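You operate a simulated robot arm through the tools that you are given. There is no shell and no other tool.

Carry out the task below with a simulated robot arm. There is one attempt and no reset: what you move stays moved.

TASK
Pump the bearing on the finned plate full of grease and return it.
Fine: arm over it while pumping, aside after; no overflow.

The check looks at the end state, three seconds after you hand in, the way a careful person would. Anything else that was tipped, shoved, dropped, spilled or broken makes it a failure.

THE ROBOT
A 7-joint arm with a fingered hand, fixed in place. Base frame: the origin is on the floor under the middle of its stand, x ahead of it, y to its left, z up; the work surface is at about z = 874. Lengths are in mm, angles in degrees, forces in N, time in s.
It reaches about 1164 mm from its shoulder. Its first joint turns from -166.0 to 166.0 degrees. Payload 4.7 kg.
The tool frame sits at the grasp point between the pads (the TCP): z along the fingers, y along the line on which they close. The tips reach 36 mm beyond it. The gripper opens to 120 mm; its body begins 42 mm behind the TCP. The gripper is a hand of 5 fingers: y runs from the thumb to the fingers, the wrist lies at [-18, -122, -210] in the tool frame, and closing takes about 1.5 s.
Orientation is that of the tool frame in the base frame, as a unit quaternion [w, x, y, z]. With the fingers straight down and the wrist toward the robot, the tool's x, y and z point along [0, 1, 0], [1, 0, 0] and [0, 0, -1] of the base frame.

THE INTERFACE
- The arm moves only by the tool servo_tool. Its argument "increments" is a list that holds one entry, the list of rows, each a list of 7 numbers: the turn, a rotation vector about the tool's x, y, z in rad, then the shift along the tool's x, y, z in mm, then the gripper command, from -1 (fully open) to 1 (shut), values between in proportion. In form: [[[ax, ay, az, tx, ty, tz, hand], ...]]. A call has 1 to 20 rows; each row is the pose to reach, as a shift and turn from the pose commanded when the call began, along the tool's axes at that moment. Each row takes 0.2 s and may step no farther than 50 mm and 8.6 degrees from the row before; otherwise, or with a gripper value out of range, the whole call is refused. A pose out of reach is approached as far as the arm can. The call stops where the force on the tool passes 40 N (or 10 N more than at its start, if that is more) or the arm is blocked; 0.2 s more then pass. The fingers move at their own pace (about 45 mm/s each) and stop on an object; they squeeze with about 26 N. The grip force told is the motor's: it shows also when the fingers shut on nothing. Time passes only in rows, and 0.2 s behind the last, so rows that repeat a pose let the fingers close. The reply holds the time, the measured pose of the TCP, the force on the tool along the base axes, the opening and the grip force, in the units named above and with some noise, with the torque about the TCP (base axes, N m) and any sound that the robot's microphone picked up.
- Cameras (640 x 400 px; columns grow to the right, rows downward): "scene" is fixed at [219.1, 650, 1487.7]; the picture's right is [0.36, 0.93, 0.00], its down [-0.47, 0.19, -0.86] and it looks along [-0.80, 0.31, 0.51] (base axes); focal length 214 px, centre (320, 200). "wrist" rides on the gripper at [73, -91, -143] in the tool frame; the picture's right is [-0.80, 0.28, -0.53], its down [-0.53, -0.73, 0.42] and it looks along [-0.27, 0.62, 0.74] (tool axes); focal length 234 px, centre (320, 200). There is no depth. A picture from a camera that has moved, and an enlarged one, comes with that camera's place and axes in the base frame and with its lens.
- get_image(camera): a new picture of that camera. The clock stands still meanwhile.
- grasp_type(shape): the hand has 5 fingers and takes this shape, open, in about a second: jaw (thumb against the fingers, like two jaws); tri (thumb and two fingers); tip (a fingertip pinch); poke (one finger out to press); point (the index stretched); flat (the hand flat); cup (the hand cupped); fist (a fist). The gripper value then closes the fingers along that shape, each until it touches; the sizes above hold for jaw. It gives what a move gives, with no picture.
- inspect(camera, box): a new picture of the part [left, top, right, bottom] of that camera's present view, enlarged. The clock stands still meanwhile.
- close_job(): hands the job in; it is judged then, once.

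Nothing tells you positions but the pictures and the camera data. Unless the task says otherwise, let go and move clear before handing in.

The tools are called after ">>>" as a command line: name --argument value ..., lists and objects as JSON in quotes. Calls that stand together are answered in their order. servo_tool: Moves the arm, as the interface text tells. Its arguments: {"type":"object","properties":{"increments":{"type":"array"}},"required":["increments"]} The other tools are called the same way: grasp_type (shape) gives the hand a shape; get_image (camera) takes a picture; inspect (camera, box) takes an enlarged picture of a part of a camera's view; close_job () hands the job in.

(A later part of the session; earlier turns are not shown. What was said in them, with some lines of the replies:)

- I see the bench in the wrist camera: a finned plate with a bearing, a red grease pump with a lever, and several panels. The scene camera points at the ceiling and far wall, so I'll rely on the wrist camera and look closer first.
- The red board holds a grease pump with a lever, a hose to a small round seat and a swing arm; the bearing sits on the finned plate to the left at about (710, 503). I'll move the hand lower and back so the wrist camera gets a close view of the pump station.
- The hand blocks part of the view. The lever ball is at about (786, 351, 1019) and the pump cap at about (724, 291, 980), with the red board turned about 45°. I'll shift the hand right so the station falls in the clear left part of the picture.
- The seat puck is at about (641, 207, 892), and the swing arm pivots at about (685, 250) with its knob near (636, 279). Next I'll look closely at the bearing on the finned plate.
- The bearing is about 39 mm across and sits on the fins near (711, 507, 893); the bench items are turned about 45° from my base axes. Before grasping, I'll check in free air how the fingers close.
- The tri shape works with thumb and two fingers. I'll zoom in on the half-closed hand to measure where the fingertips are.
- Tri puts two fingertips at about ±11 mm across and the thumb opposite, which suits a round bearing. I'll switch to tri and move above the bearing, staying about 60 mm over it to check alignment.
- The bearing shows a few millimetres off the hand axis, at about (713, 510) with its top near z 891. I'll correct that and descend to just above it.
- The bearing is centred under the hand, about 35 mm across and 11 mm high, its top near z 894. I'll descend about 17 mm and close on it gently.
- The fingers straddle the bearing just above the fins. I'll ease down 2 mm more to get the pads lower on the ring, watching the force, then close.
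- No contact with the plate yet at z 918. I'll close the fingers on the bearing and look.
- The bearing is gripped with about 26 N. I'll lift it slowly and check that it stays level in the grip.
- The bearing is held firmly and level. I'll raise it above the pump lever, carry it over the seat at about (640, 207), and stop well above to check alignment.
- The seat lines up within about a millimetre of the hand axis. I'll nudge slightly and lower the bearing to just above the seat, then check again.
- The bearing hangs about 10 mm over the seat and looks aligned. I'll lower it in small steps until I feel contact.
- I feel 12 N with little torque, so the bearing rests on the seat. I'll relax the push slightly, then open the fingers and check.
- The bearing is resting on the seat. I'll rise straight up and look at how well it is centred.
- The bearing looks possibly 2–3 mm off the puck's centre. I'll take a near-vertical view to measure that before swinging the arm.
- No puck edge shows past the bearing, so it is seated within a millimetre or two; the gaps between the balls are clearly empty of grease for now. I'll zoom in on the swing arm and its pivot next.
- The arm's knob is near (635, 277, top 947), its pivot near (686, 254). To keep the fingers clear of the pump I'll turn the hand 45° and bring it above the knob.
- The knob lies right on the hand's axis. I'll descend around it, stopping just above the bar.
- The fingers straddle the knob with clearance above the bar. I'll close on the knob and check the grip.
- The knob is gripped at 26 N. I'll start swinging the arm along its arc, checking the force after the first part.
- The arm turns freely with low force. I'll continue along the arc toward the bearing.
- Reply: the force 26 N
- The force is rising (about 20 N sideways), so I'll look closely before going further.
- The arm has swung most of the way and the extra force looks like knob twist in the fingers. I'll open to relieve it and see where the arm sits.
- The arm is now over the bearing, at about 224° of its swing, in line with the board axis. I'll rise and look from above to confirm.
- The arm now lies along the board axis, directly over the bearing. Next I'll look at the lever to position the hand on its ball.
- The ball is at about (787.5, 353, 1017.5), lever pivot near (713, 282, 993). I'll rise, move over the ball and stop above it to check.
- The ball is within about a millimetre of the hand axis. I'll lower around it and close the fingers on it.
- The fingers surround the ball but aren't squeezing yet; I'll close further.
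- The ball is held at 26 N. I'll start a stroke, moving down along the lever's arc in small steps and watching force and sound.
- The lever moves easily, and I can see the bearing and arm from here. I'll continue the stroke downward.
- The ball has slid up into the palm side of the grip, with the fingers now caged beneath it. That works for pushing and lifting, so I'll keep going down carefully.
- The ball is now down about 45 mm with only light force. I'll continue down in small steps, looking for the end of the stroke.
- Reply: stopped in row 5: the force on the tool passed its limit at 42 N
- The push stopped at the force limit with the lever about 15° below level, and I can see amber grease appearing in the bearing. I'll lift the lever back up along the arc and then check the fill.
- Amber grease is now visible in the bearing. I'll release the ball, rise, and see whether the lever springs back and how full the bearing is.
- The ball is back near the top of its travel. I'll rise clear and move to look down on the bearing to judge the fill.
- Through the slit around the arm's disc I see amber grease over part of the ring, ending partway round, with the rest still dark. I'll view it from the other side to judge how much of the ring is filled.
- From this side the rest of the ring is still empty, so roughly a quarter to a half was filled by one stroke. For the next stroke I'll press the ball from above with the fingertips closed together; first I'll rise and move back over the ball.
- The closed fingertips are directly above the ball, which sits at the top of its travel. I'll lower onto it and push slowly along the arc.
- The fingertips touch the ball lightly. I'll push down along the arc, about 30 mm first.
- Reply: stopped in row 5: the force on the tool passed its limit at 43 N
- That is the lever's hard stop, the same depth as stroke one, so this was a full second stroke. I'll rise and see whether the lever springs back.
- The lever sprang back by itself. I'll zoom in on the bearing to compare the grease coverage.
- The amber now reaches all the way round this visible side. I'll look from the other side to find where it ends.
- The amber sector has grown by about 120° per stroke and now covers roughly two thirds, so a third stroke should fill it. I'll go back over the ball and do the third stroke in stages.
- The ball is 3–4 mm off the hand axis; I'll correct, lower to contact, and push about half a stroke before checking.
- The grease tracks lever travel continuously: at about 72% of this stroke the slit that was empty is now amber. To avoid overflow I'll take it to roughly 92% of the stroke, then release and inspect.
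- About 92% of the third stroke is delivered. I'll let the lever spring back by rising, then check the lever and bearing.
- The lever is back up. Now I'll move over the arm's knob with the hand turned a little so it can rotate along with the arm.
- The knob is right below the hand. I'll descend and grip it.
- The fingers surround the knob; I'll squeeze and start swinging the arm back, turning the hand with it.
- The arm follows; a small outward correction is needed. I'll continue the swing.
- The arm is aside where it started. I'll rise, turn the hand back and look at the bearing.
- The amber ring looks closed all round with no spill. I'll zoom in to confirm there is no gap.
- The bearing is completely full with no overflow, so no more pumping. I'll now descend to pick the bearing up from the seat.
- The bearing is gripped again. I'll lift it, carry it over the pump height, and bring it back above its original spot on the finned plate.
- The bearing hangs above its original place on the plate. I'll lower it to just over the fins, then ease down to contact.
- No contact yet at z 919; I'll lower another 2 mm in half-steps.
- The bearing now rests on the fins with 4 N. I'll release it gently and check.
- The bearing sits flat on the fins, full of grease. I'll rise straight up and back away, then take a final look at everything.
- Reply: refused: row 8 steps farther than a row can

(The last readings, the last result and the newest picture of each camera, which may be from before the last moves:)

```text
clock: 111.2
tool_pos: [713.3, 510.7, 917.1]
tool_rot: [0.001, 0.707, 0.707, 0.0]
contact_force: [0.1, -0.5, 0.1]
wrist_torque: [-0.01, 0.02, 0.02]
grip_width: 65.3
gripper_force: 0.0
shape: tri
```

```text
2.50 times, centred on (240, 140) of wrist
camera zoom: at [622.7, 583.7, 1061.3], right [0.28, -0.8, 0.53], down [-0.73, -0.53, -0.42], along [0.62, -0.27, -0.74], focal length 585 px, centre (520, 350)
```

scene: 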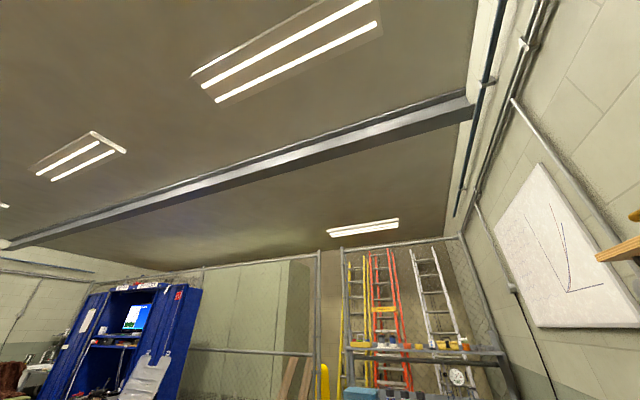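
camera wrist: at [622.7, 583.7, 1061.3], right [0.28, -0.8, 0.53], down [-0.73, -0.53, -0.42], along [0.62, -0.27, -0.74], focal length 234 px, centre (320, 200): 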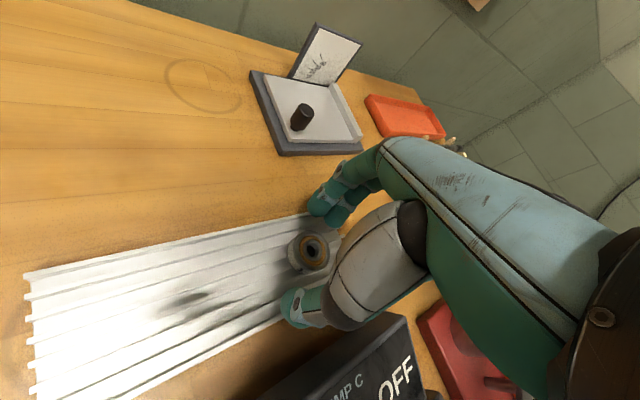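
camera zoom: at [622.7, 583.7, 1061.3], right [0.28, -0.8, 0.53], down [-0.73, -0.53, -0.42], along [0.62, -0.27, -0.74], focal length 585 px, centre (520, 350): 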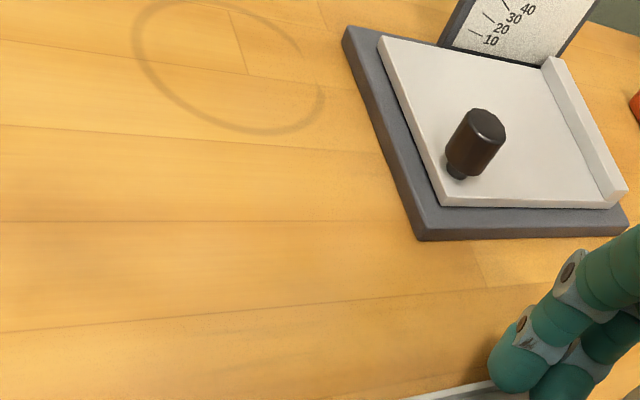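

One step was too large, so nothing moved; I'll resend the retreat with smaller steps.

>>> servo_tool --increments '[[[0, 0, 0, 0, 0, -8, -0.2], [0, 0, 0, 0, 0, -25, -0.33], [0, 0, 0, 0, 0, -60, -0.33], [0, 0, 0, 0, 0, -100, -0.33], [0, 0, 0, 0, 0, -140, -0.33], [0, 0, 0, -12, -20, -170, -0.33], [0, 0, 0, -30, -45, -195, -0.33], [0, 0, 0, -50, -72, -215, -0.33], [0, 0, 0, -70, -100, -235, -0.33], [0, 0, 0, -90, -128, -250, -0.33], [0, 0, 0, -100, -140, -260, -0.33], [0, 0, 0, -100, -140, -260, -0.33], [0, 0, 0, -100, -140, -260, -0.33]]]'

>>> get_image --camera "wrist"

>>> inspect --camera "wrist" --box '[60, 100, 340, 300]'

```text
clock: 114.0
tool_pos: [574.3, 412.8, 1176.6]
tool_rot: [0.001, 0.707, 0.707, -0.001]
contact_force: [0.0, 0.0, -0.4]
wrist_torque: [-0.01, -0.01, 0.01]
grip_width: 79.5
gripper_force: 0.1
shape: tri
```

```text
taken
camera wrist: at [482.8, 485.9, 1321.0], right [0.28, -0.8, 0.53], down [-0.73, -0.53, -0.42], along [0.62, -0.27, -0.74], focal length 234 px, centre (320, 200)
```

wrist: 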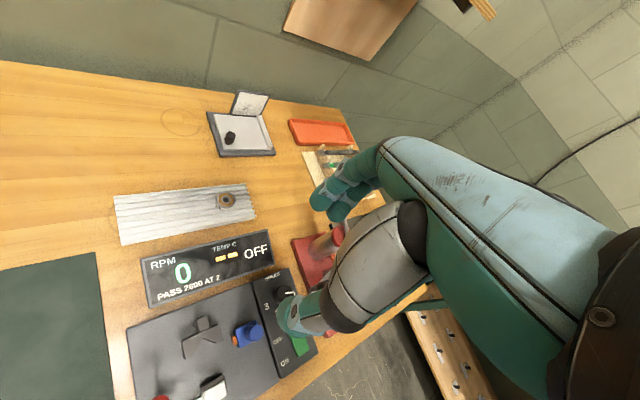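

```text
2.00 times, centred on (200, 200) of wrist
camera zoom: at [482.8, 485.9, 1321.0], right [0.28, -0.8, 0.53], down [-0.73, -0.53, -0.42], along [0.62, -0.27, -0.74], focal length 468 px, centre (560, 200)
```

zoom: 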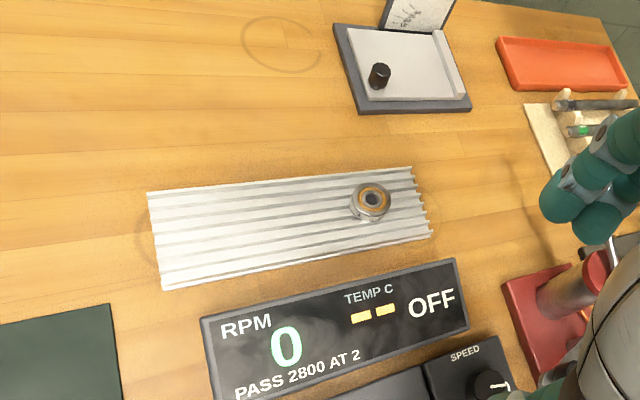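

The bearing is back on the finned plate, filled. I'll do one last check of the pump station from the starting viewpoint.

>>> servo_tool --increments '[[[0, 0, 0, -20, -5, -30, -0.33], [0, 0, 0, -45, -10, -60, -0.33], [0, 0, 0, -70, -15, -90, -0.33], [0, 0, 0, -95, -20, -120, -0.33], [0, 0, 0, -120, -26, -145, -0.33], [0, 0, 0, -142, -32, -168, -0.33], [0, 0, 0, -142, -32, -168, -0.33]]]'

>>> get_image --camera "wrist"

>>> inspect --camera "wrist" --box '[200, 140, 360, 300]'

```text
clock: 115.6
tool_pos: [538.6, 270.2, 1348.5]
tool_rot: [0.001, 0.707, 0.707, -0.001]
contact_force: [0.2, -0.4, 0.1]
wrist_torque: [0.04, -0.01, -0.02]
grip_width: 79.3
gripper_force: 0.2
shape: tri
```

```text
taken
camera wrist: at [448.0, 343.2, 1492.3], right [0.28, -0.8, 0.53], down [-0.73, -0.53, -0.42], along [0.62, -0.27, -0.74], focal length 234 px, centre (320, 200)
```

wrist: 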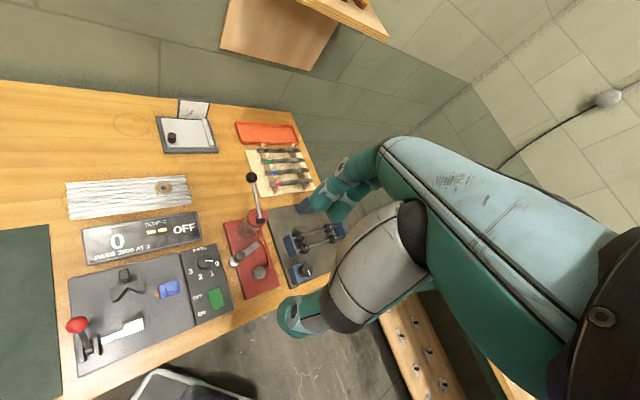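

```text
2.50 times, centred on (280, 220) of wrist
camera zoom: at [448.0, 343.2, 1492.3], right [0.28, -0.8, 0.53], down [-0.73, -0.53, -0.42], along [0.62, -0.27, -0.74], focal length 585 px, centre (420, 150)
```

zoom: 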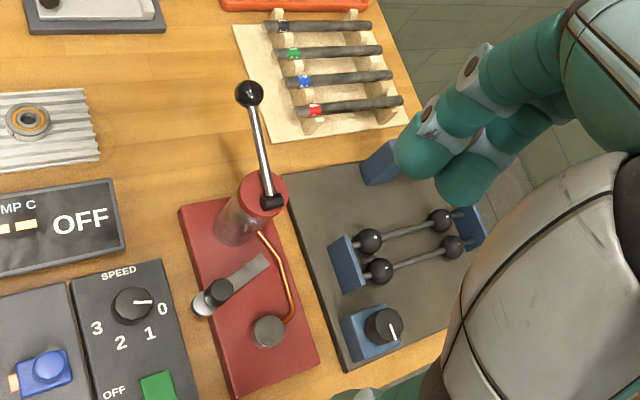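

The view matches the start: the lever is up, the arm is aside, and the seat is clean. The greased bearing is back in its place on the finned plate and nothing else has moved. I'll hand in now.

>>> close_job

```text
The job is handed in.
```

The bearing is full of grease and back in its original spot on the finned plate, and the job is handed in.

- **Filling:** I pumped two full strokes and about nine-tenths of a third with the swing arm over the bearing. With the arm aside again, the grease ring was closed all the way round and nothing had overflowed.
- **Final state:** The swing arm is back where it started, the pump lever is up, and the seat is clean. In the last picture, nothing else on the bench appears to have moved.
- **Force stops:** The lever hit its bottom stop twice (first and second strokes), which tripped the 40 N force limit each time. I saw no damage.
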